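You operate a simulated robot arm through the tools that you are given. There is no shell and no other tool. Be economical: measure what you need, move in short steps, check, and stop when the job is done.

Carry out the task below with a simulated two-armed robot. There is one attempt and no reset: what you move stays moved.

TASK
Wipe up the spill on the bare side of the blue-marked table with the blue cloth and put it back.

It is judged by the outcome, as a careful person would: the job done as asked, and still so three seconds after it is handed in. It fails if anything else is knocked over, pushed out of place, dropped, spilled or broken. Flat cloth is picked up by pressing the open fingertips on it (5 to 10 N) and closing them slowly along it; thin cloth reads only 2 to 8 mm in the jaws.

THE ROBOT
Two 7-joint arms with two-finger parallel grippers on one trunk, on a base that drives. Base frame: it is fixed to the floor where the robot stands at the start and does not move with it; the origin is under the middle of the robot, x ahead of it, y to its left, z up. Readings come in cm, degrees, newtons and seconds.
The left shoulder is at the start at [7, 16.3, 112], the right one opposite. Payload 3.43 kg a hand.
Tool frame (each hand has its own): the origin (TCP) lies between the finger pads and is the grasp point; the fingertips stand 3.4 cm ahead of it; z points along the fingers, y is the line along which they close. Largest opening 12.8 cm; finger width 2.4, thickness 1.2; the body of the gripper, 4.8 by 13 cm, starts 9.6 cm behind the TCP.
Orientation is that of the tool frame in the base frame, as a unit quaternion [x, y, z, w]. With the fingers straight down and closing along the base's y, the tool's x points along the base's -x, its y along +y and its z along -z.

THE INTERFACE
- The arms move only by the tool drive_tool. It takes "left_motion", "right_motion" or both (then of equal length, played together; a hand with none holds still); each is one flat list of numbers, 7 for each row, row after row: the turn, a rotation vector about the tool's x, y, z in units of 6 degrees (1.0 is 6 degrees), then the shift along the tool's x, y, z in units of 30 mm (1.0 is 30 mm), then the gripper command, from -1 (shut) to 1 (fully open), values between in proportion. In form: [rx, ry, rz, x, y, z, jaw, rx, ry, rz, x, y, z, jaw, ...]. A call has 1 to 10 rows; each row shifts and turns the commanded pose from where the row before left it, along the tool's axes as they then stand. A call with a number of a shift or a turn outside -1 to 1 is refused whole. A row lasts 0.2 s, in which the tool goes at most 5 cm and 8.6 degrees; a call with a longer step from one row to the next is refused whole, and so is a gripper value outside its range. A pose out of reach is approached as far as the arm can. The call stops where the force on the tool passes 40 N (or 10 N more than at its start, if that is more) or the arm is blocked; 0.2 s more then pass. Each finger travels about 15.3 cm/s and halts on what it meets, pressing with about 31 N; the grip force reading is that of the motor and also rises with nothing between the fingers. The clock runs only during rows and for 0.2 s after the last one: add rows that do not move to give the fingers time. The reply holds the time, the measured pose of the TCP, the force on the tool along the base axes, the opening and the grip force, in the units named above and with some noise.
- Cameras (640 x 400 px; columns grow to the right, rows downward): "scene" is now at [13.43, -2.87, 135.29]; the picture's right is [-0.30, -0.95, 0.00], its down [-0.52, 0.16, -0.84] and it looks along [0.80, -0.25, -0.54] (base axes); focal length 268 px, centre (320, 200). "left" rides on the left gripper at [7.6, 1.1, -16] in its tool frame; the picture's right is [-0.15, 0.99, 0.00], its down [-0.88, -0.13, -0.46] and it looks along [-0.45, -0.07, 0.89] (tool axes); focal length 234 px, centre (320, 200). "right" rides on the right gripper at [7.6, -1.1, -16] in its tool frame; the picture's right is [0.15, 0.99, 0.00], its down [-0.88, 0.13, -0.46] and it looks along [-0.45, 0.07, 0.89] (tool axes); focal length 234 px, centre (320, 200). There is no depth. A picture from a camera that has moved, and an enlarged one, comes with that camera's place and axes in the base frame and with its lens.
- camera(camera): a new picture of that camera. The clock stands still meanwhile.
- raise_lower(by): slides the trunk up (or, below 0, down) by that many cm; the arms and the scene camera ride with it, the base frame stays. It gives what a move gives, with no picture.
- drive_base(legs): drives the robot by 1 to 6 legs, each [ahead, left, turn to the left] in cm, cm and degrees, along the robot's own axes; the way and the turn of a leg run together, so that a leg with both is an arc; at most 150 cm and 180 degrees a leg. The arms and the cameras ride along, it lands a little off, and it stops where it bumps. It gives what a move gives.
- turn_head(pan, tilt): turns the head with the scene camera to pan (to the left, within 86 degrees either way) and tilt (down, from -29 to 69), counted from straight ahead of the robot. It gives what a move gives.
- zoom(camera, box): a new picture of the part [left, top, right, bottom] of that camera's present view, enlarged. The clock stands still meanwhile.
- close_job(): hands the job in; it is judged then, once.

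Go step by step. Nothing tells you exact positions but the pictures and the camera data: compare them with the known pose of the tool, close in by small moves and look again before you grip or let go. The budget is 120 turns and 88 pictures, counting those below and the enlarged ones. Unless the task says otherwise, let go and move clear before handing in, and close with one line.

The tools are called after "Emit:" by a JSON object that holds its "name" and its "arguments". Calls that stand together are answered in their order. drive_tool: Moves the arms, as the interface text tells. Its arguments: {"type":"object","properties":{"left_motion":{"type":"array"},"right_motion":{"type":"array"}},"required":[]} The other tools are called the same way: raise_lower (by) slides the trunk up or down; drive_base (legs) drives the base; turn_head (pan, tilt) turns the head that bears the scene camera; camera (camera) takes a picture; zoom (camera, box) takes an enlarged picture of a part of a camera's view; close_job () hands the job in.

At the start:

```text
time: 0.0
left_ee_pos: [65.27, 0.1, 105.13]
left_orientation: [-0.001, 1.0, 0.001, 0.0]
left_contact_force: [-0.5, -0.5, 0.0]
left_grip_width: 12.8
left_gripper_force: 0.1
right_ee_pos: [37.61, -42.5, 102.86]
right_orientation: [0.0, 1.0, 0.0, 0.001]
right_contact_force: [-0.6, 0.2, 0.2]
right_grip_width: 12.8
right_gripper_force: 0.0
trunk travel left (down, up): [-60.0, 34.0]
robot x, y, heading: [-0.1, 0.14, 0.1]
head pan, tilt: [-17.4, 32.6]
```

scene: 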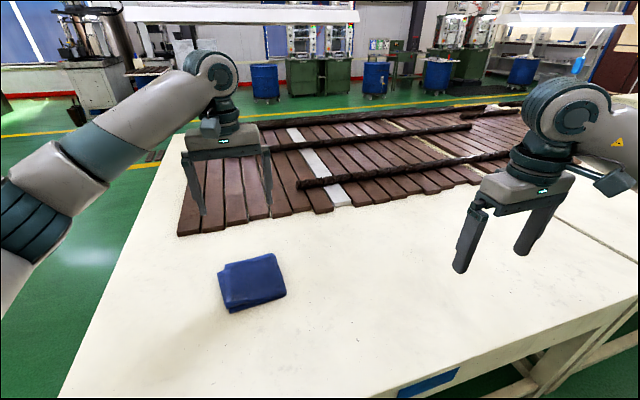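
right: 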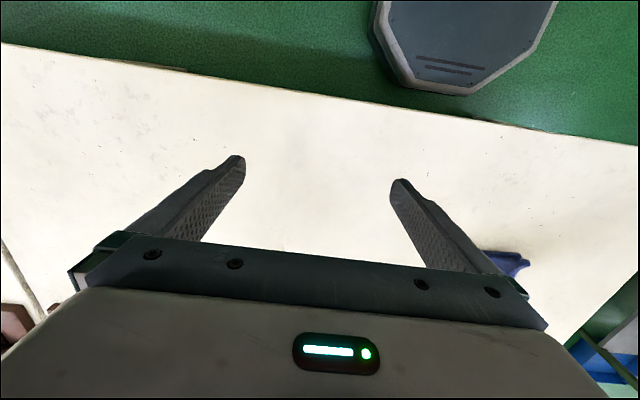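
left: 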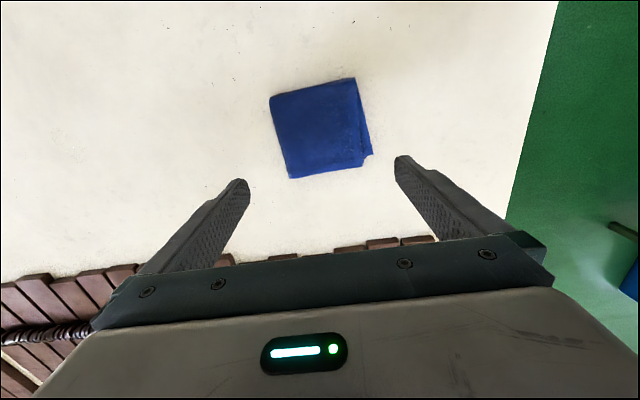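

The blue cloth lies folded near (68, 0), and the table's front edge has a blue mark. I don't see the spill yet, so I'll look around with the head.

Emit:
{"name": "turn_head", "arguments": {"pan": -60, "tilt": 35}}

Emit:
{"name": "camera", "arguments": {"camera": "scene"}}

Emit:
{"name": "turn_head", "arguments": {"pan": 20, "tilt": 35}}

Emit:
{"name": "camera", "arguments": {"camera": "scene"}}

```text
time: 1.1
left_ee_pos: [65.42, 0.05, 105.22]
left_orientation: [0.0, 1.0, 0.0, 0.0]
left_contact_force: [-0.6, -1.0, 0.3]
left_grip_width: 12.78
left_gripper_force: 0.0
right_ee_pos: [37.64, -42.38, 102.68]
right_orientation: [0.0, 1.0, 0.0, 0.001]
right_contact_force: [-0.2, 0.8, 0.4]
right_grip_width: 12.8
right_gripper_force: 0.1
trunk travel left (down, up): [-60.0, 34.0]
robot x, y, heading: [0.06, -0.1, 0.2]
head pan, tilt: [-60.0, 35.0]
```

```text
84 pictures are left
camera scene: at [9.32, -7.83, 134.93], right [-0.87, -0.5, 0.0], down [-0.29, 0.5, -0.82], along [0.41, -0.71, -0.57], focal length 268 px, centre (320, 200)
```

scene: 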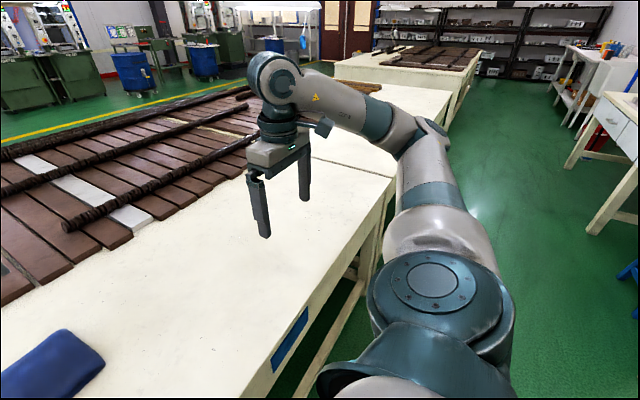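

```text
time: 2.6
left_ee_pos: [65.34, -0.09, 105.21]
left_orientation: [-0.001, 1.0, 0.001, 0.0]
left_contact_force: [0.6, 0.6, -0.2]
left_grip_width: 12.8
left_gripper_force: 0.1
right_ee_pos: [37.68, -42.52, 102.86]
right_orientation: [0.001, 1.0, 0.0, 0.0]
right_contact_force: [0.2, -0.4, -0.1]
right_grip_width: 12.79
right_gripper_force: 0.0
trunk travel left (down, up): [-60.0, 34.0]
robot x, y, heading: [0.04, -0.04, 0.1]
head pan, tilt: [20.0, 35.0]
```

```text
83 pictures are left
camera scene: at [13.19, 2.8, 134.93], right [0.34, -0.94, 0.0], down [-0.54, -0.2, -0.82], along [0.77, 0.28, -0.57], focal length 268 px, centre (320, 200)
```

scene: 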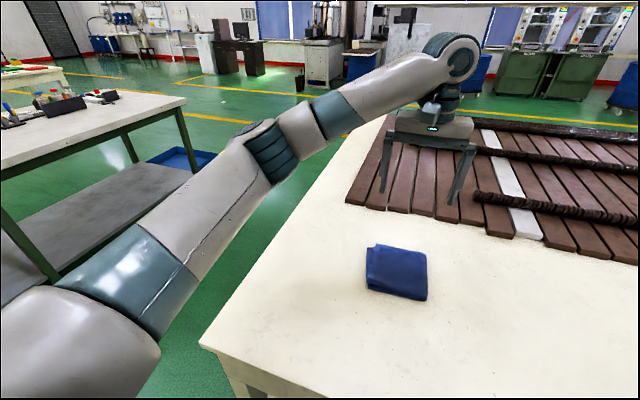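

No spill is clearly visible yet, so I'll zoom in on the bare strip of tabletop.

Emit:
{"name": "zoom", "arguments": {"camera": "scene", "box": [200, 200, 520, 400]}}

Emit:
{"name": "turn_head", "arguments": {"pan": -35, "tilt": 50}}

Emit:
{"name": "camera", "arguments": {"camera": "scene"}}

```text
2.00 times, centred on (360, 300) of scene
camera zoom: at [13.19, 2.8, 134.93], right [0.34, -0.94, 0.0], down [-0.54, -0.2, -0.82], along [0.77, 0.28, -0.57], focal length 535 px, centre (240, 0)
```

zoom: 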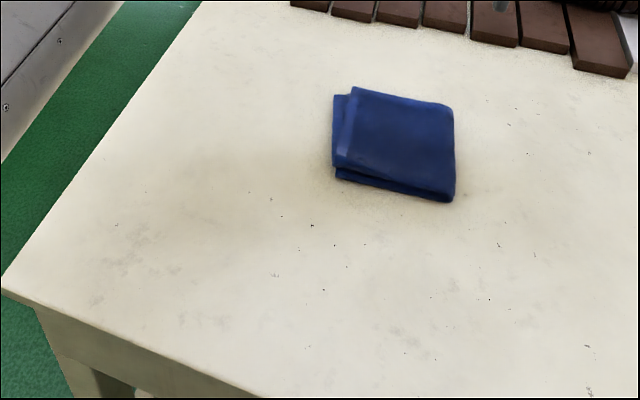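

```text
time: 3.9
left_ee_pos: [65.34, 0.07, 105.07]
left_orientation: [0.0, 1.0, 0.0, 0.0]
left_contact_force: [0.1, -1.0, 0.0]
left_grip_width: 12.81
left_gripper_force: 0.1
right_ee_pos: [37.68, -42.53, 102.74]
right_orientation: [-0.001, 1.0, 0.001, 0.0]
right_contact_force: [0.2, -0.2, -0.3]
right_grip_width: 12.8
right_gripper_force: 0.1
trunk travel left (down, up): [-60.0, 34.0]
robot x, y, heading: [-0.14, -0.38, -0.3]
head pan, tilt: [-35.0, 50.0]
```

```text
81 pictures are left
camera scene: at [11.22, -4.62, 132.76], right [-0.57, -0.82, 0.0], down [-0.63, 0.44, -0.64], along [0.53, -0.37, -0.77], focal length 268 px, centre (320, 200)
```

scene: 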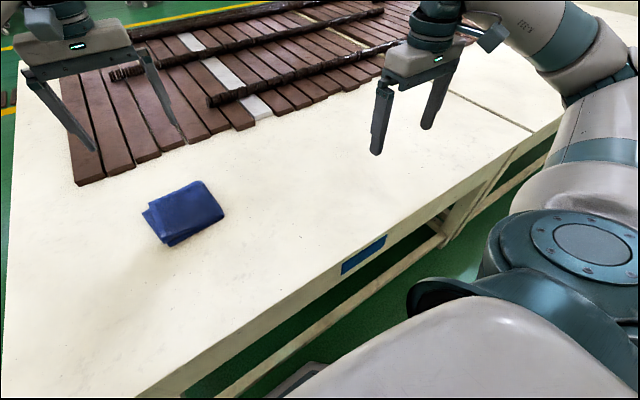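

Still no obvious spill. I'll raise the trunk to see over the boards and beyond the right arm.

Emit:
{"name": "raise_lower", "arguments": {"by": 33}}

Emit:
{"name": "turn_head", "arguments": {"pan": -30, "tilt": 30}}

Emit:
{"name": "camera", "arguments": {"camera": "scene"}}

Emit:
{"name": "turn_head", "arguments": {"pan": 5, "tilt": 40}}

Emit:
{"name": "camera", "arguments": {"camera": "scene"}}

```text
time: 7.1
left_ee_pos: [65.42, -0.05, 138.13]
left_orientation: [0.0, 1.0, 0.001, 0.001]
left_contact_force: [-0.4, -0.6, 0.4]
left_grip_width: 12.79
left_gripper_force: 0.0
right_ee_pos: [37.6, -42.39, 135.75]
right_orientation: [0.001, 1.0, 0.0, 0.0]
right_contact_force: [-0.3, 0.4, -0.7]
right_grip_width: 12.81
right_gripper_force: 0.1
trunk travel left (down, up): [-93.0, 1.0]
robot x, y, heading: [-0.19, -0.07, 0.0]
head pan, tilt: [-35.0, 50.0]
```

```text
time: 8.0
left_ee_pos: [65.4, 0.05, 138.11]
left_orientation: [0.0, 1.0, 0.0, 0.0]
left_contact_force: [-0.5, -0.5, 0.4]
left_grip_width: 12.82
left_gripper_force: 0.0
right_ee_pos: [37.7, -42.47, 135.82]
right_orientation: [0.0, 1.0, 0.0, 0.0]
right_contact_force: [-0.3, 0.6, -0.3]
right_grip_width: 12.83
right_gripper_force: 0.0
trunk travel left (down, up): [-93.0, 1.0]
robot x, y, heading: [0.19, -0.15, -0.1]
head pan, tilt: [-30.0, 30.0]
```

```text
80 pictures are left
camera scene: at [12.75, -4.73, 168.7], right [-0.5, -0.87, 0.0], down [-0.43, 0.25, -0.87], along [0.75, -0.43, -0.5], focal length 268 px, centre (320, 200)
```

scene: 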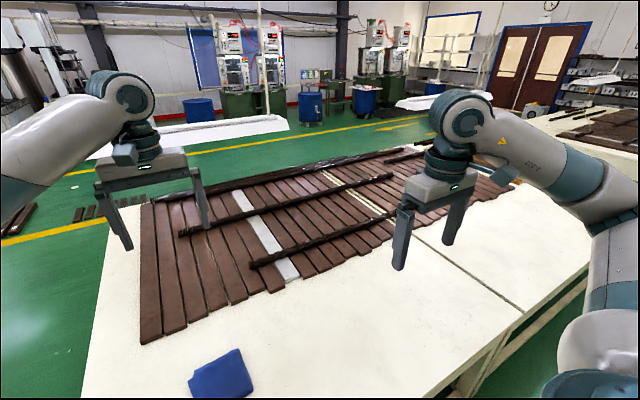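

```text
time: 9.0
left_ee_pos: [65.31, -0.06, 138.05]
left_orientation: [-0.001, 1.0, 0.0, -0.001]
left_contact_force: [-0.1, 0.8, 0.1]
left_grip_width: 12.8
left_gripper_force: 0.1
right_ee_pos: [37.68, -42.38, 135.83]
right_orientation: [0.0, 1.0, 0.0, 0.0]
right_contact_force: [0.6, -0.5, -0.7]
right_grip_width: 12.8
right_gripper_force: 0.0
trunk travel left (down, up): [-93.0, 1.0]
robot x, y, heading: [-0.12, 0.02, 0.0]
head pan, tilt: [5.0, 40.0]
```

```text
79 pictures are left
camera scene: at [13.39, 0.52, 167.18], right [0.09, -1.0, 0.0], down [-0.64, -0.06, -0.77], along [0.76, 0.07, -0.64], focal length 268 px, centre (320, 200)
```

scene: 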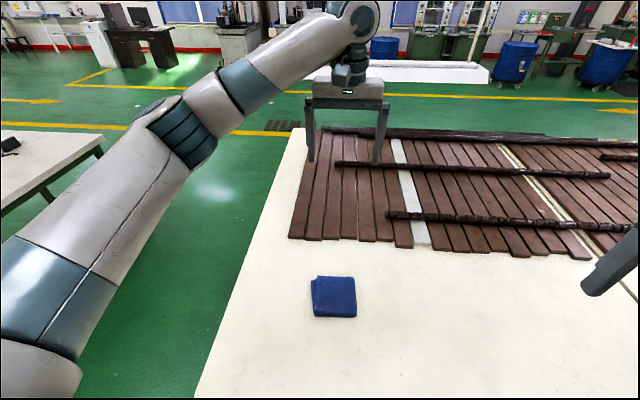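

The bare near strip runs right towards the seam. I'll zoom in on it, looking for a faint spill.

Emit:
{"name": "turn_head", "arguments": {"pan": -40, "tilt": 48}}

Emit:
{"name": "zoom", "arguments": {"camera": "scene", "box": [0, 100, 320, 300]}}

Emit:
{"name": "zoom", "arguments": {"camera": "scene", "box": [280, 50, 600, 250]}}

```text
time: 10.1
left_ee_pos: [65.36, 0.04, 138.1]
left_orientation: [0.0, 1.0, 0.0, 0.001]
left_contact_force: [0.3, 0.6, -0.4]
left_grip_width: 12.82
left_gripper_force: 0.1
right_ee_pos: [37.69, -42.46, 135.83]
right_orientation: [0.0, 1.0, 0.0, 0.0]
right_contact_force: [-0.9, 0.2, 0.2]
right_grip_width: 12.79
right_gripper_force: 0.0
trunk travel left (down, up): [-93.0, 1.0]
robot x, y, heading: [0.36, 0.04, -0.1]
head pan, tilt: [-40.0, 48.0]
```

```text
2.00 times, centred on (160, 200) of scene
camera zoom: at [10.96, -5.27, 166.03], right [-0.64, -0.77, 0.0], down [-0.57, 0.48, -0.67], along [0.51, -0.43, -0.74], focal length 535 px, centre (640, 200)
```

zoom: 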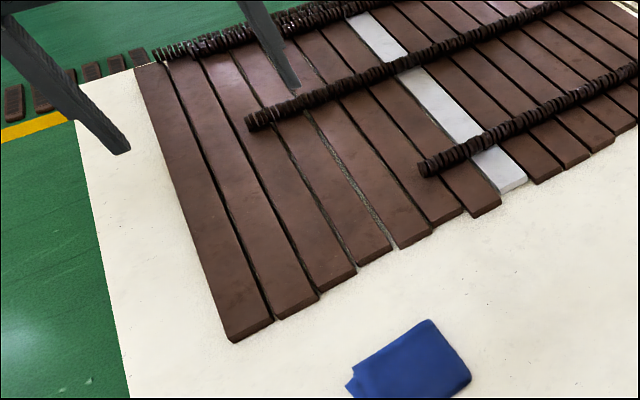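

```text
2.00 times, centred on (440, 150) of scene
camera zoom: at [10.96, -5.27, 166.03], right [-0.64, -0.77, 0.0], down [-0.57, 0.48, -0.67], along [0.51, -0.43, -0.74], focal length 535 px, centre (80, 300)
```

zoom: 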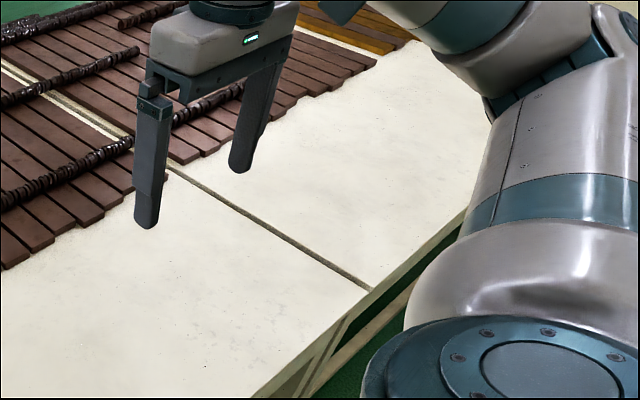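

No spill on the near strip in these views. I'll check the left and right surroundings for other tables and marks.

Emit:
{"name": "turn_head", "arguments": {"pan": 75, "tilt": 25}}

Emit:
{"name": "camera", "arguments": {"camera": "scene"}}

Emit:
{"name": "turn_head", "arguments": {"pan": -80, "tilt": 25}}

Emit:
{"name": "camera", "arguments": {"camera": "scene"}}

```text
time: 12.0
left_ee_pos: [65.37, 0.15, 138.18]
left_orientation: [-0.001, 1.0, 0.0, 0.0]
left_contact_force: [-0.1, 0.3, 0.4]
left_grip_width: 12.79
left_gripper_force: 0.1
right_ee_pos: [37.65, -42.46, 135.84]
right_orientation: [0.0, 1.0, 0.0, 0.0]
right_contact_force: [0.8, 0.8, 0.3]
right_grip_width: 12.82
right_gripper_force: 0.1
trunk travel left (down, up): [-93.0, 1.0]
robot x, y, heading: [0.22, 0.38, 0.1]
head pan, tilt: [75.0, 25.0]
```

```text
76 pictures are left
camera scene: at [7.31, 8.69, 169.51], right [0.97, -0.26, 0.0], down [-0.11, -0.41, -0.91], along [0.23, 0.88, -0.42], focal length 268 px, centre (320, 200)
```

scene: 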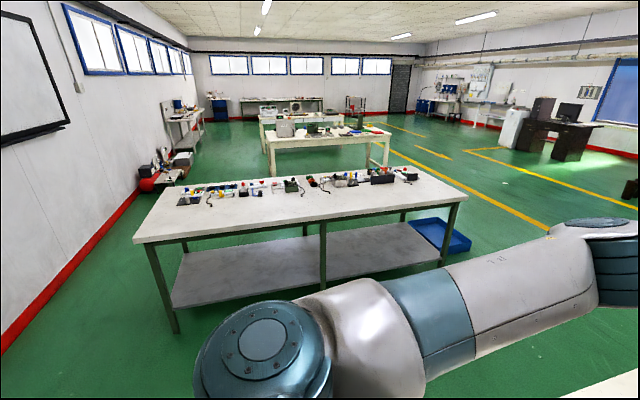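

```text
time: 14.4
left_ee_pos: [65.42, 0.16, 138.1]
left_orientation: [-0.002, 1.0, 0.0, -0.001]
left_contact_force: [0.1, -1.3, 0.2]
left_grip_width: 12.8
left_gripper_force: 0.0
right_ee_pos: [37.63, -42.45, 135.73]
right_orientation: [0.0, 1.0, -0.001, 0.0]
right_contact_force: [0.0, 0.9, -0.5]
right_grip_width: 12.81
right_gripper_force: 0.0
trunk travel left (down, up): [-93.0, 1.0]
robot x, y, heading: [0.14, -0.11, -0.0]
head pan, tilt: [-80.0, 25.0]
```

```text
75 pictures are left
camera scene: at [6.52, -9.28, 169.51], right [-0.98, -0.17, 0.0], down [-0.07, 0.42, -0.91], along [0.16, -0.89, -0.42], focal length 268 px, centre (320, 200)
```

scene: 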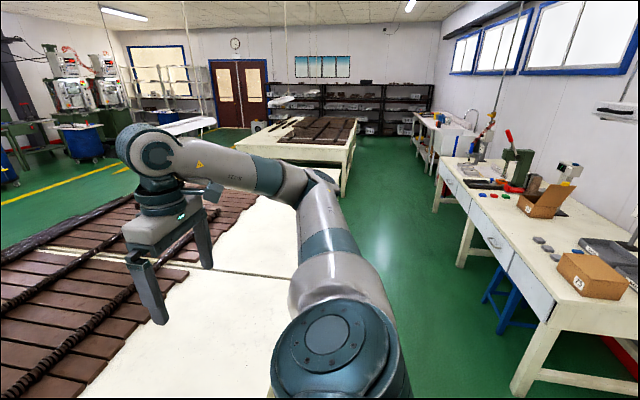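

Let me look straight down at the area around the cloth, where I noticed a faint shading.

Emit:
{"name": "turn_head", "arguments": {"pan": 5, "tilt": 60}}

Emit:
{"name": "camera", "arguments": {"camera": "scene"}}

Emit:
{"name": "turn_head", "arguments": {"pan": -30, "tilt": 60}}

Emit:
{"name": "camera", "arguments": {"camera": "scene"}}

Emit:
{"name": "camera", "arguments": {"camera": "right"}}

Emit:
{"name": "camera", "arguments": {"camera": "left"}}

```text
time: 16.0
left_ee_pos: [65.39, -0.09, 138.0]
left_orientation: [0.0, 1.0, -0.001, -0.001]
left_contact_force: [0.1, -0.3, 0.5]
left_grip_width: 12.78
left_gripper_force: 0.0
right_ee_pos: [37.57, -42.42, 135.76]
right_orientation: [0.0, 1.0, 0.0, 0.001]
right_contact_force: [-0.1, 0.1, 0.2]
right_grip_width: 12.81
right_gripper_force: 0.0
trunk travel left (down, up): [-93.0, 1.0]
robot x, y, heading: [0.25, 0.6, -0.2]
head pan, tilt: [5.0, 60.0]
```

```text
74 pictures are left
camera scene: at [11.56, 0.37, 164.5], right [0.09, -1.0, 0.0], down [-0.86, -0.07, -0.5], along [0.5, 0.04, -0.87], focal length 268 px, centre (320, 200)
```

scene: 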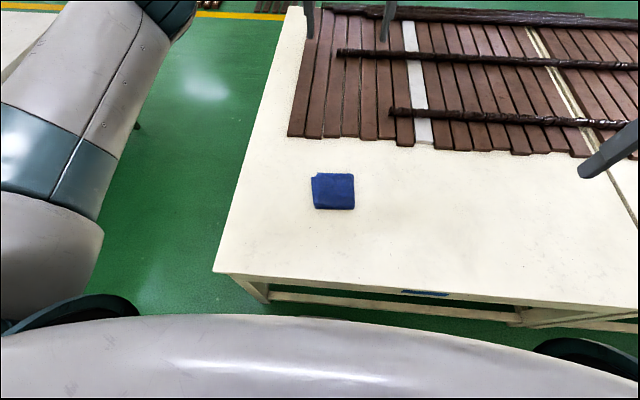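

```text
time: 17.0
left_ee_pos: [65.53, 0.0, 138.13]
left_orientation: [0.0, 1.0, 0.0, 0.0]
left_contact_force: [0.4, 0.9, -0.6]
left_grip_width: 12.83
left_gripper_force: 0.1
right_ee_pos: [37.55, -42.53, 135.75]
right_orientation: [0.0, 1.0, 0.0, 0.001]
right_contact_force: [-0.8, 0.6, -0.1]
right_grip_width: 12.77
right_gripper_force: 0.0
trunk travel left (down, up): [-93.0, 1.0]
robot x, y, heading: [0.42, -0.16, 0.2]
head pan, tilt: [-30.0, 60.0]
```

```text
73 pictures are left
camera scene: at [10.69, -3.53, 164.5], right [-0.5, -0.87, 0.0], down [-0.75, 0.43, -0.5], along [0.43, -0.25, -0.87], focal length 268 px, centre (320, 200)
```

scene: 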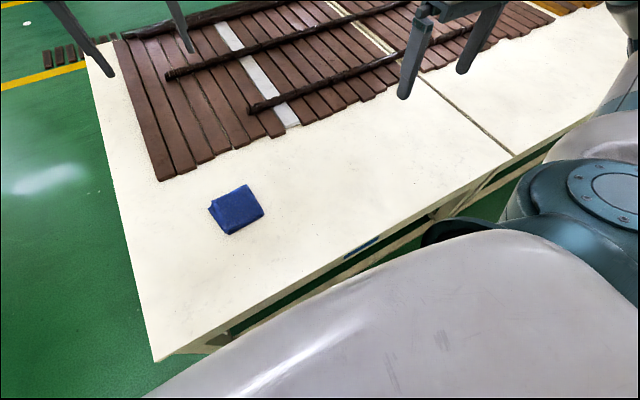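

```text
72 pictures are left
camera right: at [29.93, -43.57, 151.66], right [-0.15, 0.99, 0.0], down [0.88, 0.13, 0.46], along [0.45, 0.07, -0.89], focal length 234 px, centre (320, 200)
```

right: 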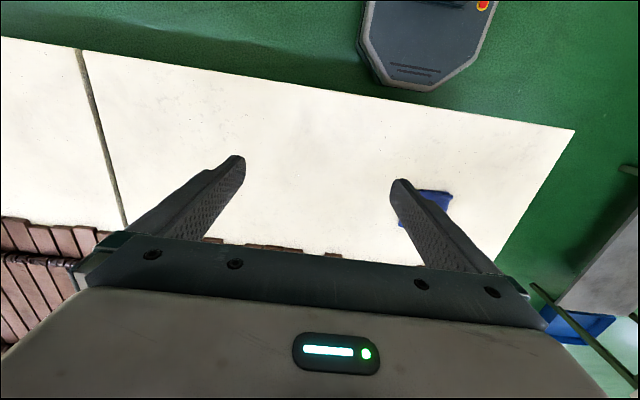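

```text
71 pictures are left
camera left: at [57.78, 1.05, 153.99], right [0.15, 0.99, 0.0], down [0.88, -0.13, 0.46], along [0.45, -0.07, -0.89], focal length 234 px, centre (320, 200)
```

left: 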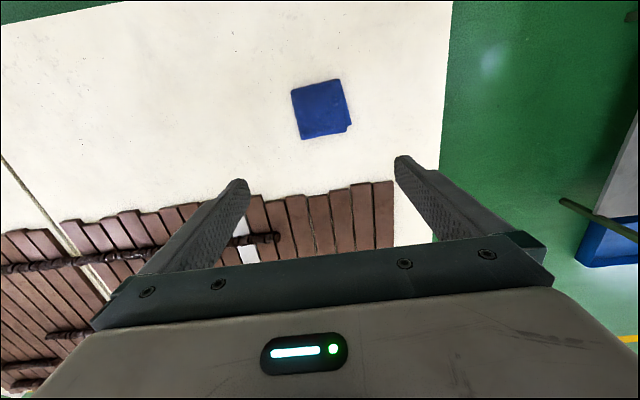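

The near strip still looks clean. I'll check other tables for blue marks and spills.

Emit:
{"name": "turn_head", "arguments": {"pan": -80, "tilt": 15}}

Emit:
{"name": "zoom", "arguments": {"camera": "scene", "box": [210, 150, 430, 290]}}

Emit:
{"name": "zoom", "arguments": {"camera": "scene", "box": [420, 160, 640, 380]}}

Emit:
{"name": "turn_head", "arguments": {"pan": 80, "tilt": 30}}

Emit:
{"name": "zoom", "arguments": {"camera": "scene", "box": [140, 80, 500, 300]}}

```text
time: 18.2
left_ee_pos: [65.36, 0.09, 138.16]
left_orientation: [-0.002, 1.0, 0.0, 0.0]
left_contact_force: [-0.4, -0.6, 0.5]
left_grip_width: 12.78
left_gripper_force: 0.1
right_ee_pos: [37.66, -42.44, 135.78]
right_orientation: [0.0, 1.0, -0.001, 0.001]
right_contact_force: [0.1, 0.7, -0.4]
right_grip_width: 12.82
right_gripper_force: 0.2
trunk travel left (down, up): [-93.0, 1.0]
robot x, y, heading: [0.33, 0.01, 0.1]
head pan, tilt: [-80.0, 15.0]
```

```text
2.86 times, centred on (320, 220) of scene
camera zoom: at [6.55, -9.41, 171.12], right [-0.98, -0.17, 0.0], down [-0.05, 0.26, -0.97], along [0.17, -0.95, -0.26], focal length 765 px, centre (320, 143)
```

zoom: 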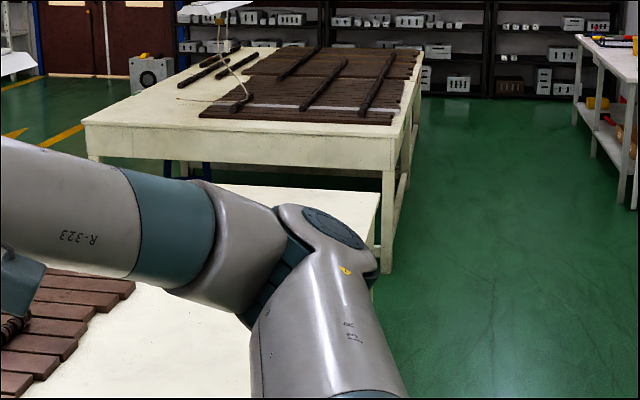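

```text
1.82 times, centred on (530, 270) of scene
camera zoom: at [6.55, -9.41, 171.12], right [-0.98, -0.17, 0.0], down [-0.05, 0.26, -0.97], along [0.17, -0.95, -0.26], focal length 487 px, centre (-62, 73)
```

zoom: 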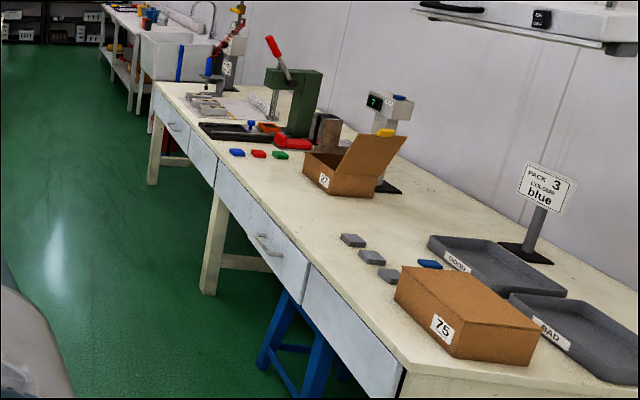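

```text
time: 20.7
left_ee_pos: [65.28, -0.06, 138.11]
left_orientation: [-0.002, 1.0, 0.0, 0.0]
left_contact_force: [0.1, 0.0, 0.0]
left_grip_width: 12.82
left_gripper_force: 0.0
right_ee_pos: [37.6, -42.43, 135.85]
right_orientation: [-0.001, 1.0, 0.0, 0.0]
right_contact_force: [0.1, 0.2, 0.2]
right_grip_width: 12.8
right_gripper_force: 0.1
trunk travel left (down, up): [-93.0, 1.0]
robot x, y, heading: [-0.22, -0.15, -0.1]
head pan, tilt: [80.0, 30.0]
```

```text
1.78 times, centred on (320, 190) of scene
camera zoom: at [6.5, 8.7, 168.71], right [0.98, -0.17, 0.0], down [-0.09, -0.49, -0.87], along [0.15, 0.85, -0.5], focal length 476 px, centre (320, 218)
```

zoom: 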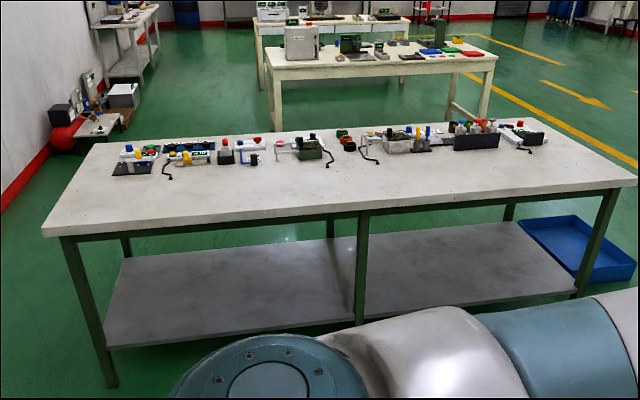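

I'll zoom tightly on the bare strip, left and right parts, to find faint patches.

Emit:
{"name": "turn_head", "arguments": {"pan": -15, "tilt": 55}}

Emit:
{"name": "zoom", "arguments": {"camera": "scene", "box": [120, 140, 360, 290]}}

Emit:
{"name": "zoom", "arguments": {"camera": "scene", "box": [340, 100, 580, 250]}}

```text
time: 22.4
left_ee_pos: [65.36, -0.08, 138.05]
left_orientation: [-0.001, 1.0, 0.001, -0.001]
left_contact_force: [-0.2, -0.6, -0.2]
left_grip_width: 12.79
left_gripper_force: 0.1
right_ee_pos: [37.6, -42.33, 135.72]
right_orientation: [-0.001, 1.0, 0.0, -0.001]
right_contact_force: [-0.2, -0.4, -0.1]
right_grip_width: 12.8
right_gripper_force: 0.2
trunk travel left (down, up): [-93.0, 1.0]
robot x, y, heading: [-0.24, -0.11, 0.0]
head pan, tilt: [-15.0, 55.0]
```

```text
2.67 times, centred on (240, 215) of scene
camera zoom: at [11.89, -2.07, 165.11], right [-0.26, -0.97, 0.0], down [-0.79, 0.21, -0.57], along [0.55, -0.15, -0.82], focal length 714 px, centre (533, 160)
```

zoom: 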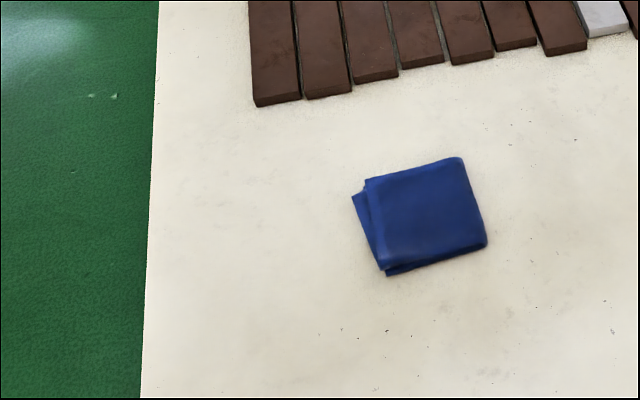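

```text
2.67 times, centred on (460, 175) of scene
camera zoom: at [11.89, -2.07, 165.11], right [-0.26, -0.97, 0.0], down [-0.79, 0.21, -0.57], along [0.55, -0.15, -0.82], focal length 714 px, centre (-53, 267)
```

zoom: 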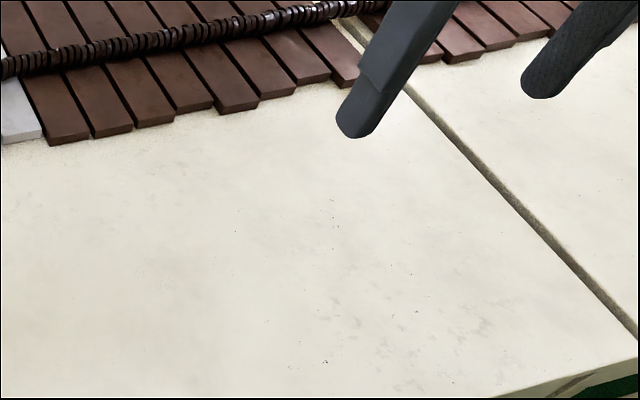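

Nothing on this section. The area past the seam is hidden by the right arm, so I'll back off slightly and drive right to inspect further along and the far table.

Emit:
{"name": "drive_base", "arguments": {"legs": [[-20, 0, 0], [0, -110, 0]]}}

Emit:
{"name": "turn_head", "arguments": {"pan": -40, "tilt": 30}}

Emit:
{"name": "camera", "arguments": {"camera": "scene"}}

Emit:
{"name": "turn_head", "arguments": {"pan": 10, "tilt": 40}}

Emit:
{"name": "camera", "arguments": {"camera": "scene"}}

```text
time: 29.2
left_ee_pos: [45.62, -110.15, 138.12]
left_orientation: [-0.003, 1.0, -0.001, -0.001]
left_contact_force: [-1.1, 0.3, 0.0]
left_grip_width: 12.81
left_gripper_force: 0.0
right_ee_pos: [18.09, -152.74, 135.82]
right_orientation: [-0.003, 1.0, 0.0, 0.001]
right_contact_force: [0.1, 0.4, -0.6]
right_grip_width: 12.78
right_gripper_force: 0.1
trunk travel left (down, up): [-93.0, 1.0]
robot x, y, heading: [-19.53, -110.78, 0.1]
head pan, tilt: [-15.0, 55.0]
```

```text
time: 30.1
left_ee_pos: [45.72, -110.37, 138.05]
left_orientation: [-0.003, 1.0, 0.001, 0.001]
left_contact_force: [-0.2, -0.2, -0.1]
left_grip_width: 12.81
left_gripper_force: 0.1
right_ee_pos: [18.03, -152.96, 135.83]
right_orientation: [-0.003, 1.0, 0.0, 0.0]
right_contact_force: [-0.5, -0.1, 0.6]
right_grip_width: 12.81
right_gripper_force: 0.1
trunk travel left (down, up): [-93.0, 1.0]
robot x, y, heading: [-19.74, -110.89, 0.4]
head pan, tilt: [-40.0, 30.0]
```

```text
65 pictures are left
camera scene: at [-7.85, -116.61, 168.7], right [-0.64, -0.77, 0.0], down [-0.39, 0.32, -0.87], along [0.67, -0.55, -0.5], focal length 268 px, centre (320, 200)
```

scene: 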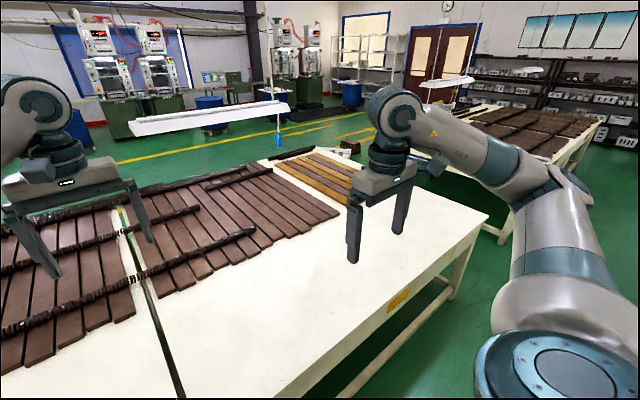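

```text
time: 31.3
left_ee_pos: [45.61, -110.32, 138.16]
left_orientation: [-0.004, 1.0, 0.0, 0.0]
left_contact_force: [-0.1, -0.2, -0.1]
left_grip_width: 12.82
left_gripper_force: 0.0
right_ee_pos: [18.19, -152.94, 135.8]
right_orientation: [-0.003, 1.0, 0.0, 0.0]
right_contact_force: [-0.2, 0.0, 0.2]
right_grip_width: 12.8
right_gripper_force: 0.1
trunk travel left (down, up): [-93.0, 1.0]
robot x, y, heading: [-19.62, -110.91, 0.1]
head pan, tilt: [10.0, 40.0]
```

```text
64 pictures are left
camera scene: at [-6.44, -109.3, 167.17], right [0.18, -0.98, 0.0], down [-0.63, -0.11, -0.77], along [0.75, 0.14, -0.64], focal length 268 px, centre (320, 200)
```

scene: 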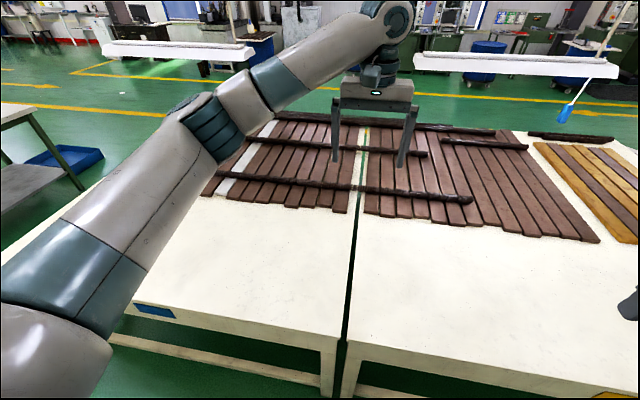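

The second table has a yellow mark, so the blue-marked one is the first, and its bare side is the near strip. I'll drive back and inspect the faint tint near (57, 15) close up with the left wrist camera.

Emit:
{"name": "drive_base", "arguments": {"legs": [[0, 111, 0], [19, 0, 0]]}}

Emit:
{"name": "raise_lower", "arguments": {"by": -33}}

Emit:
{"name": "turn_head", "arguments": {"pan": 10, "tilt": 45}}

Emit:
{"name": "zoom", "arguments": {"camera": "scene", "box": [160, 140, 480, 340]}}

Emit:
{"name": "turn_head", "arguments": {"pan": -30, "tilt": 45}}

Emit:
{"name": "zoom", "arguments": {"camera": "scene", "box": [200, 120, 520, 320]}}

```text
time: 38.1
left_ee_pos: [62.94, 1.58, 138.36]
left_orientation: [-0.009, 1.0, 0.0, 0.001]
left_contact_force: [-1.1, 0.8, -0.2]
left_grip_width: 12.77
left_gripper_force: 0.0
right_ee_pos: [35.77, -41.4, 135.9]
right_orientation: [-0.008, 1.0, 0.0, 0.002]
right_contact_force: [-0.2, -0.1, 0.4]
right_grip_width: 12.79
right_gripper_force: 0.2
trunk travel left (down, up): [-93.0, 1.0]
robot x, y, heading: [-1.86, 0.49, 0.8]
head pan, tilt: [10.0, 40.0]
```

```text
time: 41.4
left_ee_pos: [63.22, 1.55, 105.1]
left_orientation: [-0.009, 1.0, 0.0, 0.0]
left_contact_force: [0.3, -0.3, -1.0]
left_grip_width: 12.81
left_gripper_force: 0.1
right_ee_pos: [36.16, -41.42, 102.87]
right_orientation: [-0.008, 1.0, -0.001, 0.0]
right_contact_force: [-0.1, 0.6, 0.9]
right_grip_width: 12.81
right_gripper_force: 0.1
trunk travel left (down, up): [-60.0, 34.0]
robot x, y, heading: [-1.75, 0.8, 0.7]
head pan, tilt: [10.0, 40.0]
```

```text
time: 42.0
left_ee_pos: [63.28, 1.59, 105.12]
left_orientation: [-0.008, 1.0, 0.0, 0.0]
left_contact_force: [-0.2, -0.5, 0.7]
left_grip_width: 12.79
left_gripper_force: 0.1
right_ee_pos: [36.21, -41.31, 102.76]
right_orientation: [-0.008, 1.0, 0.0, 0.001]
right_contact_force: [-0.1, 0.2, -0.6]
right_grip_width: 12.81
right_gripper_force: 0.1
trunk travel left (down, up): [-60.0, 34.0]
robot x, y, heading: [-1.69, 0.5, 1.1]
head pan, tilt: [10.0, 45.0]
```

```text
2.00 times, centred on (320, 240) of scene
camera zoom: at [10.8, 1.87, 133.45], right [0.19, -0.98, 0.0], down [-0.69, -0.13, -0.71], along [0.69, 0.13, -0.71], focal length 535 px, centre (320, 120)
```

zoom: 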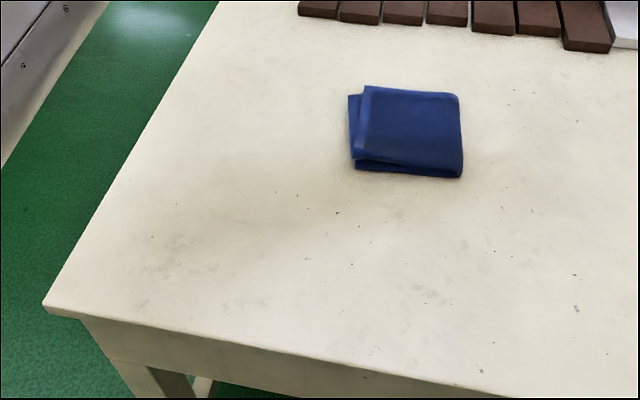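

```text
time: 43.1
left_ee_pos: [63.31, 1.5, 105.09]
left_orientation: [-0.009, 1.0, 0.0, 0.001]
left_contact_force: [-1.4, 0.0, 0.3]
left_grip_width: 12.81
left_gripper_force: 0.1
right_ee_pos: [36.15, -41.38, 102.72]
right_orientation: [-0.009, 1.0, 0.0, 0.0]
right_contact_force: [-0.4, -1.1, 0.2]
right_grip_width: 12.78
right_gripper_force: 0.1
trunk travel left (down, up): [-60.0, 34.0]
robot x, y, heading: [-2.16, 0.58, 1.0]
head pan, tilt: [-30.0, 45.0]
```

```text
2.00 times, centred on (360, 220) of scene
camera zoom: at [9.92, -3.62, 133.45], right [-0.49, -0.87, 0.0], down [-0.62, 0.34, -0.71], along [0.62, -0.34, -0.71], focal length 535 px, centre (240, 160)
```

zoom: 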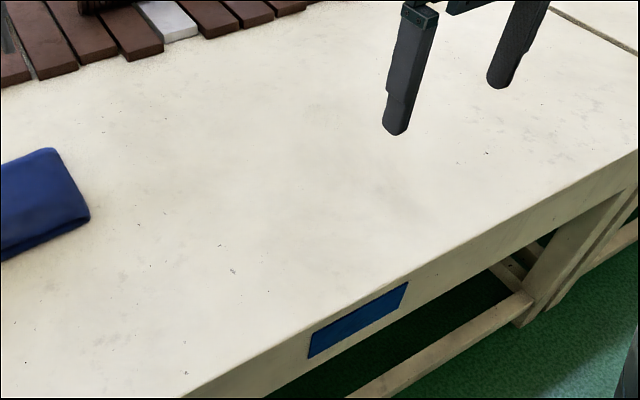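

The tint could be an arm shadow. I'll move the left hand 24 cm to the right and see whether it moves too.

Emit:
{"name": "drive_tool", "arguments": {"left_motion": [0, 0, 0, 0, -1, 0, 1, 0, 0, 0, 0, -1, 0, 1, 0, 0, 0, 0, -1, 0, 1, 0, 0, 0, 0, -1, 0, 1, 0, 0, 0, 0, -1, 0, 1, 0, 0, 0, 0, -1, 0, 1, 0, 0, 0, 0, -1, 0, 1, 0, 0, 0, 0, -1, 0, 1, 0, 0, 0, 0, 0, 0, 1]}}

Emit:
{"name": "turn_head", "arguments": {"pan": 10, "tilt": 45}}

Emit:
{"name": "zoom", "arguments": {"camera": "scene", "box": [160, 140, 480, 340]}}

Emit:
{"name": "camera", "arguments": {"camera": "left"}}

```text
time: 45.1
left_ee_pos: [63.62, -19.59, 105.05]
left_orientation: [-0.008, 1.0, 0.0, 0.0]
left_contact_force: [-0.4, 0.3, 0.6]
left_grip_width: 12.8
left_gripper_force: 0.1
left hand out of reach, approached as far as the arm can: row 8
right_ee_pos: [36.27, -41.44, 102.8]
right_orientation: [-0.008, 1.0, 0.001, -0.001]
right_contact_force: [-0.7, -0.3, 0.7]
right_grip_width: 12.81
right_gripper_force: 0.0
trunk travel left (down, up): [-60.0, 34.0]
robot x, y, heading: [-2.05, 0.58, 0.7]
head pan, tilt: [-30.0, 45.0]
```

```text
time: 46.2
left_ee_pos: [63.57, -19.59, 105.18]
left_orientation: [-0.009, 1.0, 0.0, 0.0]
left_contact_force: [0.0, 0.7, -0.7]
left_grip_width: 12.8
left_gripper_force: 0.0
right_ee_pos: [36.16, -41.37, 102.87]
right_orientation: [-0.007, 1.0, -0.001, -0.001]
right_contact_force: [0.8, 0.3, -0.4]
right_grip_width: 12.78
right_gripper_force: 0.1
trunk travel left (down, up): [-60.0, 34.0]
robot x, y, heading: [-1.88, 0.56, 0.9]
head pan, tilt: [10.0, 45.0]
```

```text
2.00 times, centred on (320, 240) of scene
camera zoom: at [10.79, 1.85, 133.45], right [0.19, -0.98, 0.0], down [-0.69, -0.13, -0.71], along [0.69, 0.13, -0.71], focal length 535 px, centre (320, 120)
```

zoom: 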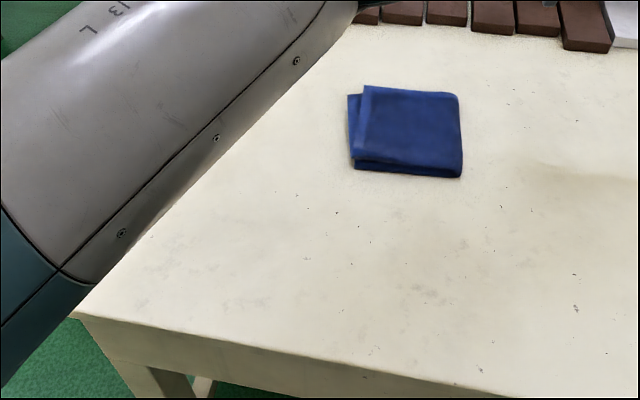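

```text
60 pictures are left
camera left: at [56.01, -18.6, 121.01], right [0.13, 0.99, 0.0], down [0.88, -0.12, 0.46], along [0.45, -0.06, -0.89], focal length 234 px, centre (320, 200)
```

left: 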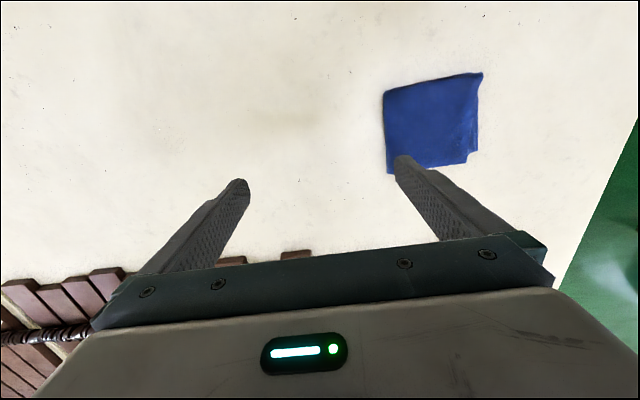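

That tint was only the arm's shadow. The spill may be pale on a pale surface, so I'll magnify more strongly.

Emit:
{"name": "zoom", "arguments": {"camera": "left", "box": [0, 0, 320, 200]}}

Emit:
{"name": "zoom", "arguments": {"camera": "left", "box": [250, 0, 570, 200]}}

Emit:
{"name": "zoom", "arguments": {"camera": "right", "box": [0, 40, 400, 290]}}

```text
2.00 times, centred on (160, 100) of left
camera zoom: at [56.01, -18.6, 121.01], right [0.13, 0.99, 0.0], down [0.88, -0.12, 0.46], along [0.45, -0.06, -0.89], focal length 468 px, centre (640, 400)
```

zoom: 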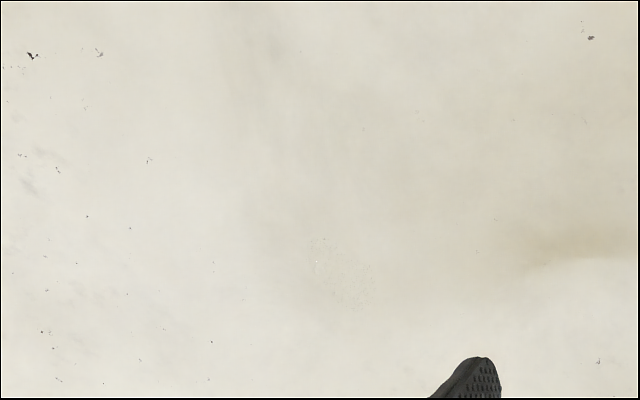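

```text
2.00 times, centred on (410, 100) of left
camera zoom: at [56.01, -18.6, 121.01], right [0.13, 0.99, 0.0], down [0.88, -0.12, 0.46], along [0.45, -0.06, -0.89], focal length 468 px, centre (140, 400)
```

zoom: 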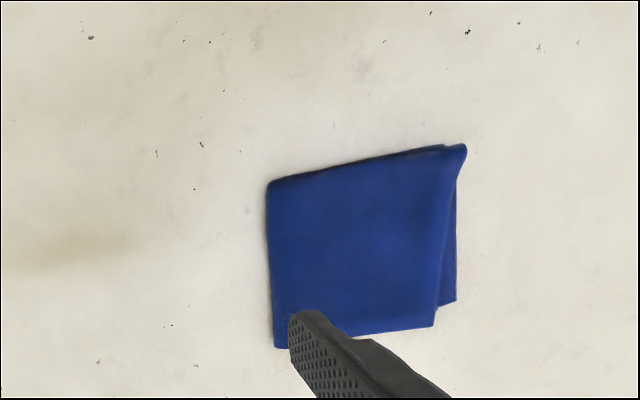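

```text
1.60 times, centred on (200, 165) of right
camera zoom: at [28.48, -42.65, 118.66], right [-0.16, 0.99, 0.0], down [0.88, 0.14, 0.46], along [0.45, 0.07, -0.89], focal length 375 px, centre (512, 256)
```

zoom: 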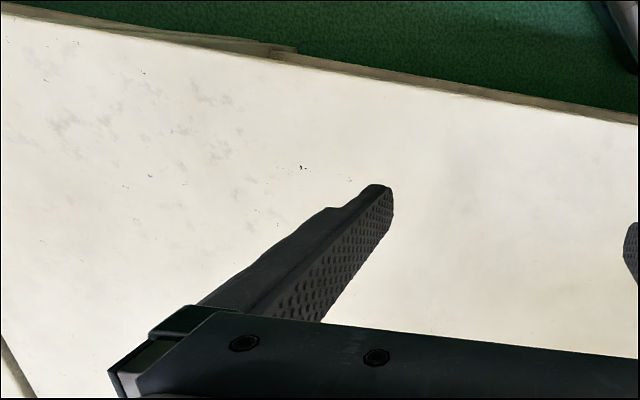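

There is a small odd speckled patch at about (170, 135) in the left view; I'll enlarge it.

Emit:
{"name": "zoom", "arguments": {"camera": "left", "box": [130, 100, 226, 160]}}

Emit:
{"name": "turn_head", "arguments": {"pan": -32, "tilt": 45}}

Emit:
{"name": "camera", "arguments": {"camera": "scene"}}

```text
6.67 times, centred on (178, 130) of left
camera zoom: at [56.01, -18.6, 121.01], right [0.13, 0.99, 0.0], down [0.88, -0.12, 0.46], along [0.45, -0.06, -0.89], focal length 1561 px, centre (1267, 667)
```

zoom: 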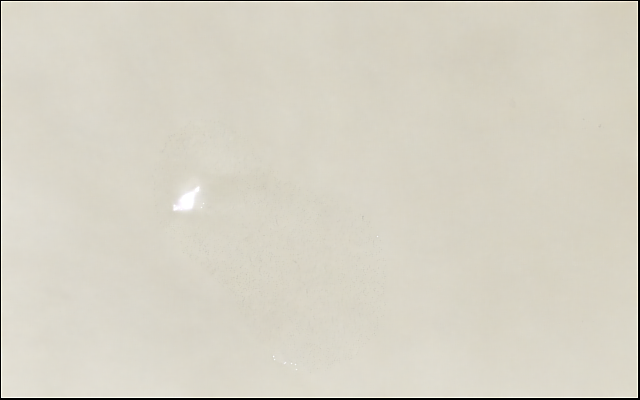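

```text
time: 47.2
left_ee_pos: [63.59, -19.38, 105.13]
left_orientation: [-0.009, 1.0, 0.0, 0.0]
left_contact_force: [0.3, -0.1, 0.0]
left_grip_width: 12.78
left_gripper_force: 0.1
right_ee_pos: [36.04, -41.46, 102.86]
right_orientation: [-0.007, 1.0, -0.001, 0.0]
right_contact_force: [-0.4, 0.0, 0.3]
right_grip_width: 12.79
right_gripper_force: 0.1
trunk travel left (down, up): [-60.0, 34.0]
robot x, y, heading: [-2.19, 0.72, 0.6]
head pan, tilt: [-32.0, 45.0]
```

```text
55 pictures are left
camera scene: at [9.78, -3.87, 133.45], right [-0.52, -0.86, 0.0], down [-0.61, 0.36, -0.71], along [0.61, -0.36, -0.71], focal length 268 px, centre (320, 200)
```

scene: 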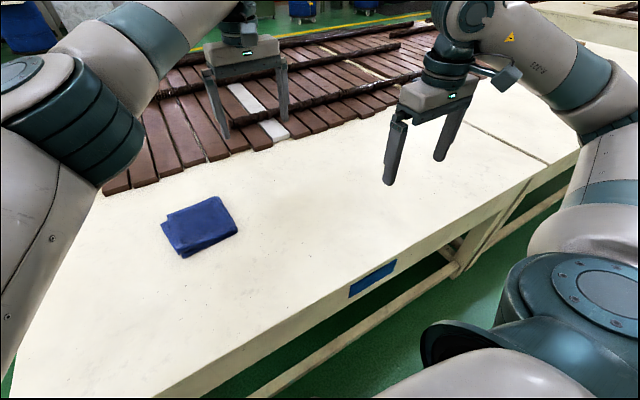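

Found it: a clear water spill about 8 cm across near (62, -50), on the blue-marked table. I'll shift the base about 34 cm right so the left hand reaches both the cloth and the spill, then look again.

Emit:
{"name": "drive_base", "arguments": {"legs": [[0, -34, 0]]}}

Emit:
{"name": "camera", "arguments": {"camera": "left"}}

Emit:
{"name": "zoom", "arguments": {"camera": "left", "box": [200, 0, 440, 150]}}

```text
time: 49.5
left_ee_pos: [64.12, -53.24, 105.08]
left_orientation: [-0.008, 1.0, 0.0, 0.0]
left_contact_force: [-0.1, -0.2, 0.3]
left_grip_width: 12.8
left_gripper_force: 0.0
right_ee_pos: [36.54, -75.09, 102.7]
right_orientation: [-0.007, 1.0, 0.0, 0.0]
right_contact_force: [-0.3, -0.1, 0.0]
right_grip_width: 12.81
right_gripper_force: 0.0
trunk travel left (down, up): [-60.0, 34.0]
robot x, y, heading: [-1.63, -33.07, 0.9]
head pan, tilt: [-32.0, 45.0]
```

```text
54 pictures are left
camera left: at [56.46, -52.31, 121.01], right [0.13, 0.99, 0.0], down [0.88, -0.12, 0.46], along [0.45, -0.06, -0.89], focal length 234 px, centre (320, 200)
```

left: 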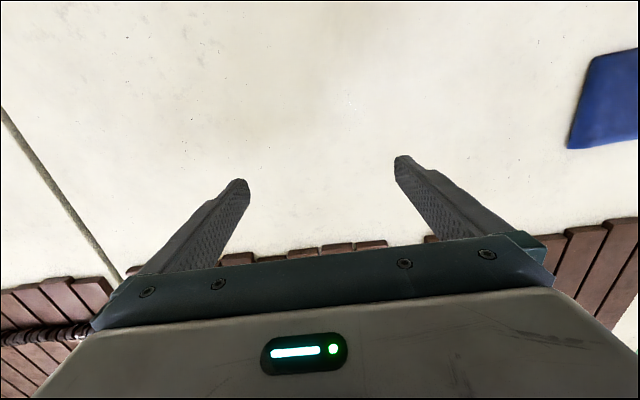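

```text
2.67 times, centred on (320, 75) of left
camera zoom: at [56.46, -52.31, 121.01], right [0.13, 0.99, 0.0], down [0.88, -0.12, 0.46], along [0.45, -0.06, -0.89], focal length 624 px, centre (320, 533)
```

zoom: 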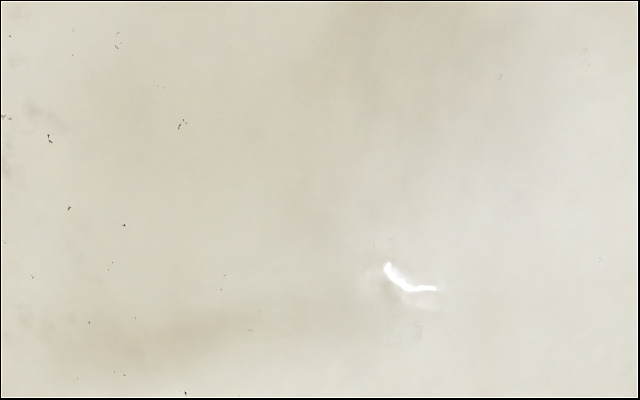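

The spill shows again here near (62, -47). I'll enlarge it for precise extent, and look at the cloth too.

Emit:
{"name": "zoom", "arguments": {"camera": "left", "box": [320, 80, 400, 130]}}

Emit:
{"name": "turn_head", "arguments": {"pan": -5, "tilt": 50}}

Emit:
{"name": "zoom", "arguments": {"camera": "scene", "box": [240, 100, 480, 250]}}

```text
8.00 times, centred on (360, 105) of left
camera zoom: at [56.46, -52.31, 121.01], right [0.13, 0.99, 0.0], down [0.88, -0.12, 0.46], along [0.45, -0.06, -0.89], focal length 1873 px, centre (0, 960)
```

zoom: 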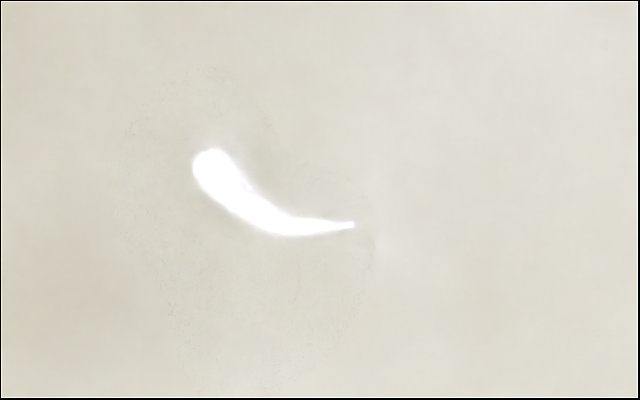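

```text
time: 50.4
left_ee_pos: [64.1, -53.15, 105.08]
left_orientation: [-0.008, 1.0, 0.001, 0.001]
left_contact_force: [0.3, -0.3, 0.1]
left_grip_width: 12.81
left_gripper_force: 0.1
right_ee_pos: [36.58, -75.12, 102.69]
right_orientation: [-0.008, 1.0, 0.0, 0.0]
right_contact_force: [0.3, -1.4, -0.2]
right_grip_width: 12.83
right_gripper_force: 0.1
trunk travel left (down, up): [-60.0, 34.0]
robot x, y, heading: [-1.8, -33.18, 0.6]
head pan, tilt: [-5.0, 50.0]
```

```text
2.67 times, centred on (360, 175) of scene
camera zoom: at [10.97, -33.82, 132.76], right [-0.07, -1.0, 0.0], down [-0.76, 0.06, -0.64], along [0.64, -0.05, -0.77], focal length 714 px, centre (213, 267)
```

zoom: 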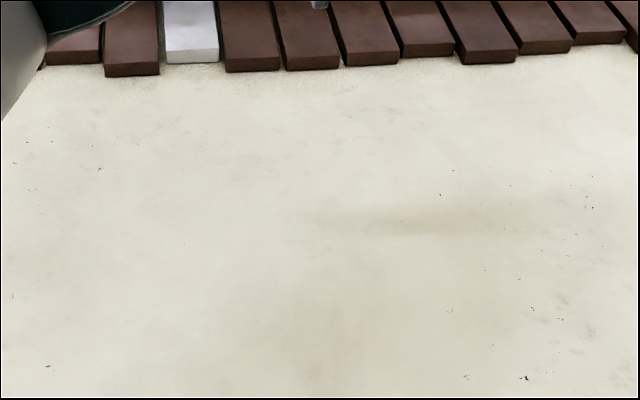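

Comparing the views, the surface seems to sit near z≈76.5. That puts the spill at about (61.6, -47.4), roughly 8×6.5 cm, and the cloth at x 58–74, y -7.5–8. I'll move the left hand over the cloth.

Emit:
{"name": "drive_tool", "arguments": {"left_motion": [0, 0, 0, 0, 1, 0, 0.2, 0, 0, 0, 0, 1, 0, 0.2, 0, 0, 0, 0, 1, 0, 0.2, 0, 0, 0, 0, 1, 0, 0.2, 0, 0, 0, 0, 1, 0, 0.2, 0, 0, 0, 0, 1, 0, 0.2, 0, 0, 0, 0, 1, 0, 0.2, 0, 0, 0, 0, 1, 0, 0.2, 0, 0, 0, 0, 1, 0, 0.2, 0, 0, 0, 0, 1, 0, 0.2]}}

Emit:
{"name": "drive_tool", "arguments": {"left_motion": [0, 0, 0, 0, 1, 0, 0.0, 0, 0, 0, 0, 1, 0, 0.0, 0, 0, 0, 0, 1, 0, 0.0, 0, 0, 0, 0, 1, 0, 0.0, 0, 0, 0, 0, 1, 0, 0.0, 0, 0, 0, 0, 1, 0, 0.0, 0, 0, 0, 0, 1, 0, 0.0, 0, 0, 0, 0, 0, 0, 0.0]}}

Emit:
{"name": "camera", "arguments": {"camera": "left"}}

```text
time: 52.6
left_ee_pos: [63.61, -23.14, 105.22]
left_orientation: [-0.006, 1.0, -0.001, 0.0]
left_contact_force: [-1.2, 0.7, 0.6]
left_grip_width: 7.7
left_gripper_force: 0.0
right_ee_pos: [36.48, -74.95, 102.87]
right_orientation: [-0.008, 1.0, -0.001, 0.0]
right_contact_force: [0.1, 0.3, -0.1]
right_grip_width: 12.81
right_gripper_force: 0.1
trunk travel left (down, up): [-60.0, 34.0]
robot x, y, heading: [-1.86, -33.28, 0.8]
head pan, tilt: [-5.0, 50.0]
```

```text
time: 54.4
left_ee_pos: [63.47, -2.14, 105.14]
left_orientation: [-0.007, 1.0, -0.001, 0.0]
left_contact_force: [-0.6, -0.4, 0.5]
left_grip_width: 6.4
left_gripper_force: 0.0
right_ee_pos: [36.66, -75.16, 102.76]
right_orientation: [-0.008, 1.0, 0.0, 0.0]
right_contact_force: [0.2, 0.0, 0.2]
right_grip_width: 12.81
right_gripper_force: 0.1
trunk travel left (down, up): [-60.0, 34.0]
robot x, y, heading: [-1.18, -32.89, 0.9]
head pan, tilt: [-5.0, 50.0]
```

```text
50 pictures are left
camera left: at [55.77, -1.29, 121.06], right [0.13, 0.99, 0.0], down [0.88, -0.12, 0.46], along [0.45, -0.06, -0.89], focal length 234 px, centre (320, 200)
```

left: 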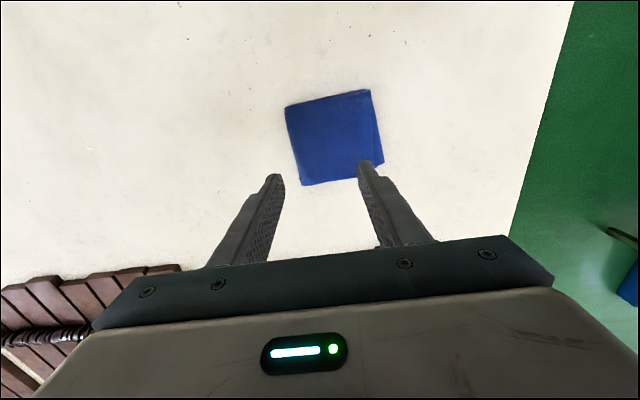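

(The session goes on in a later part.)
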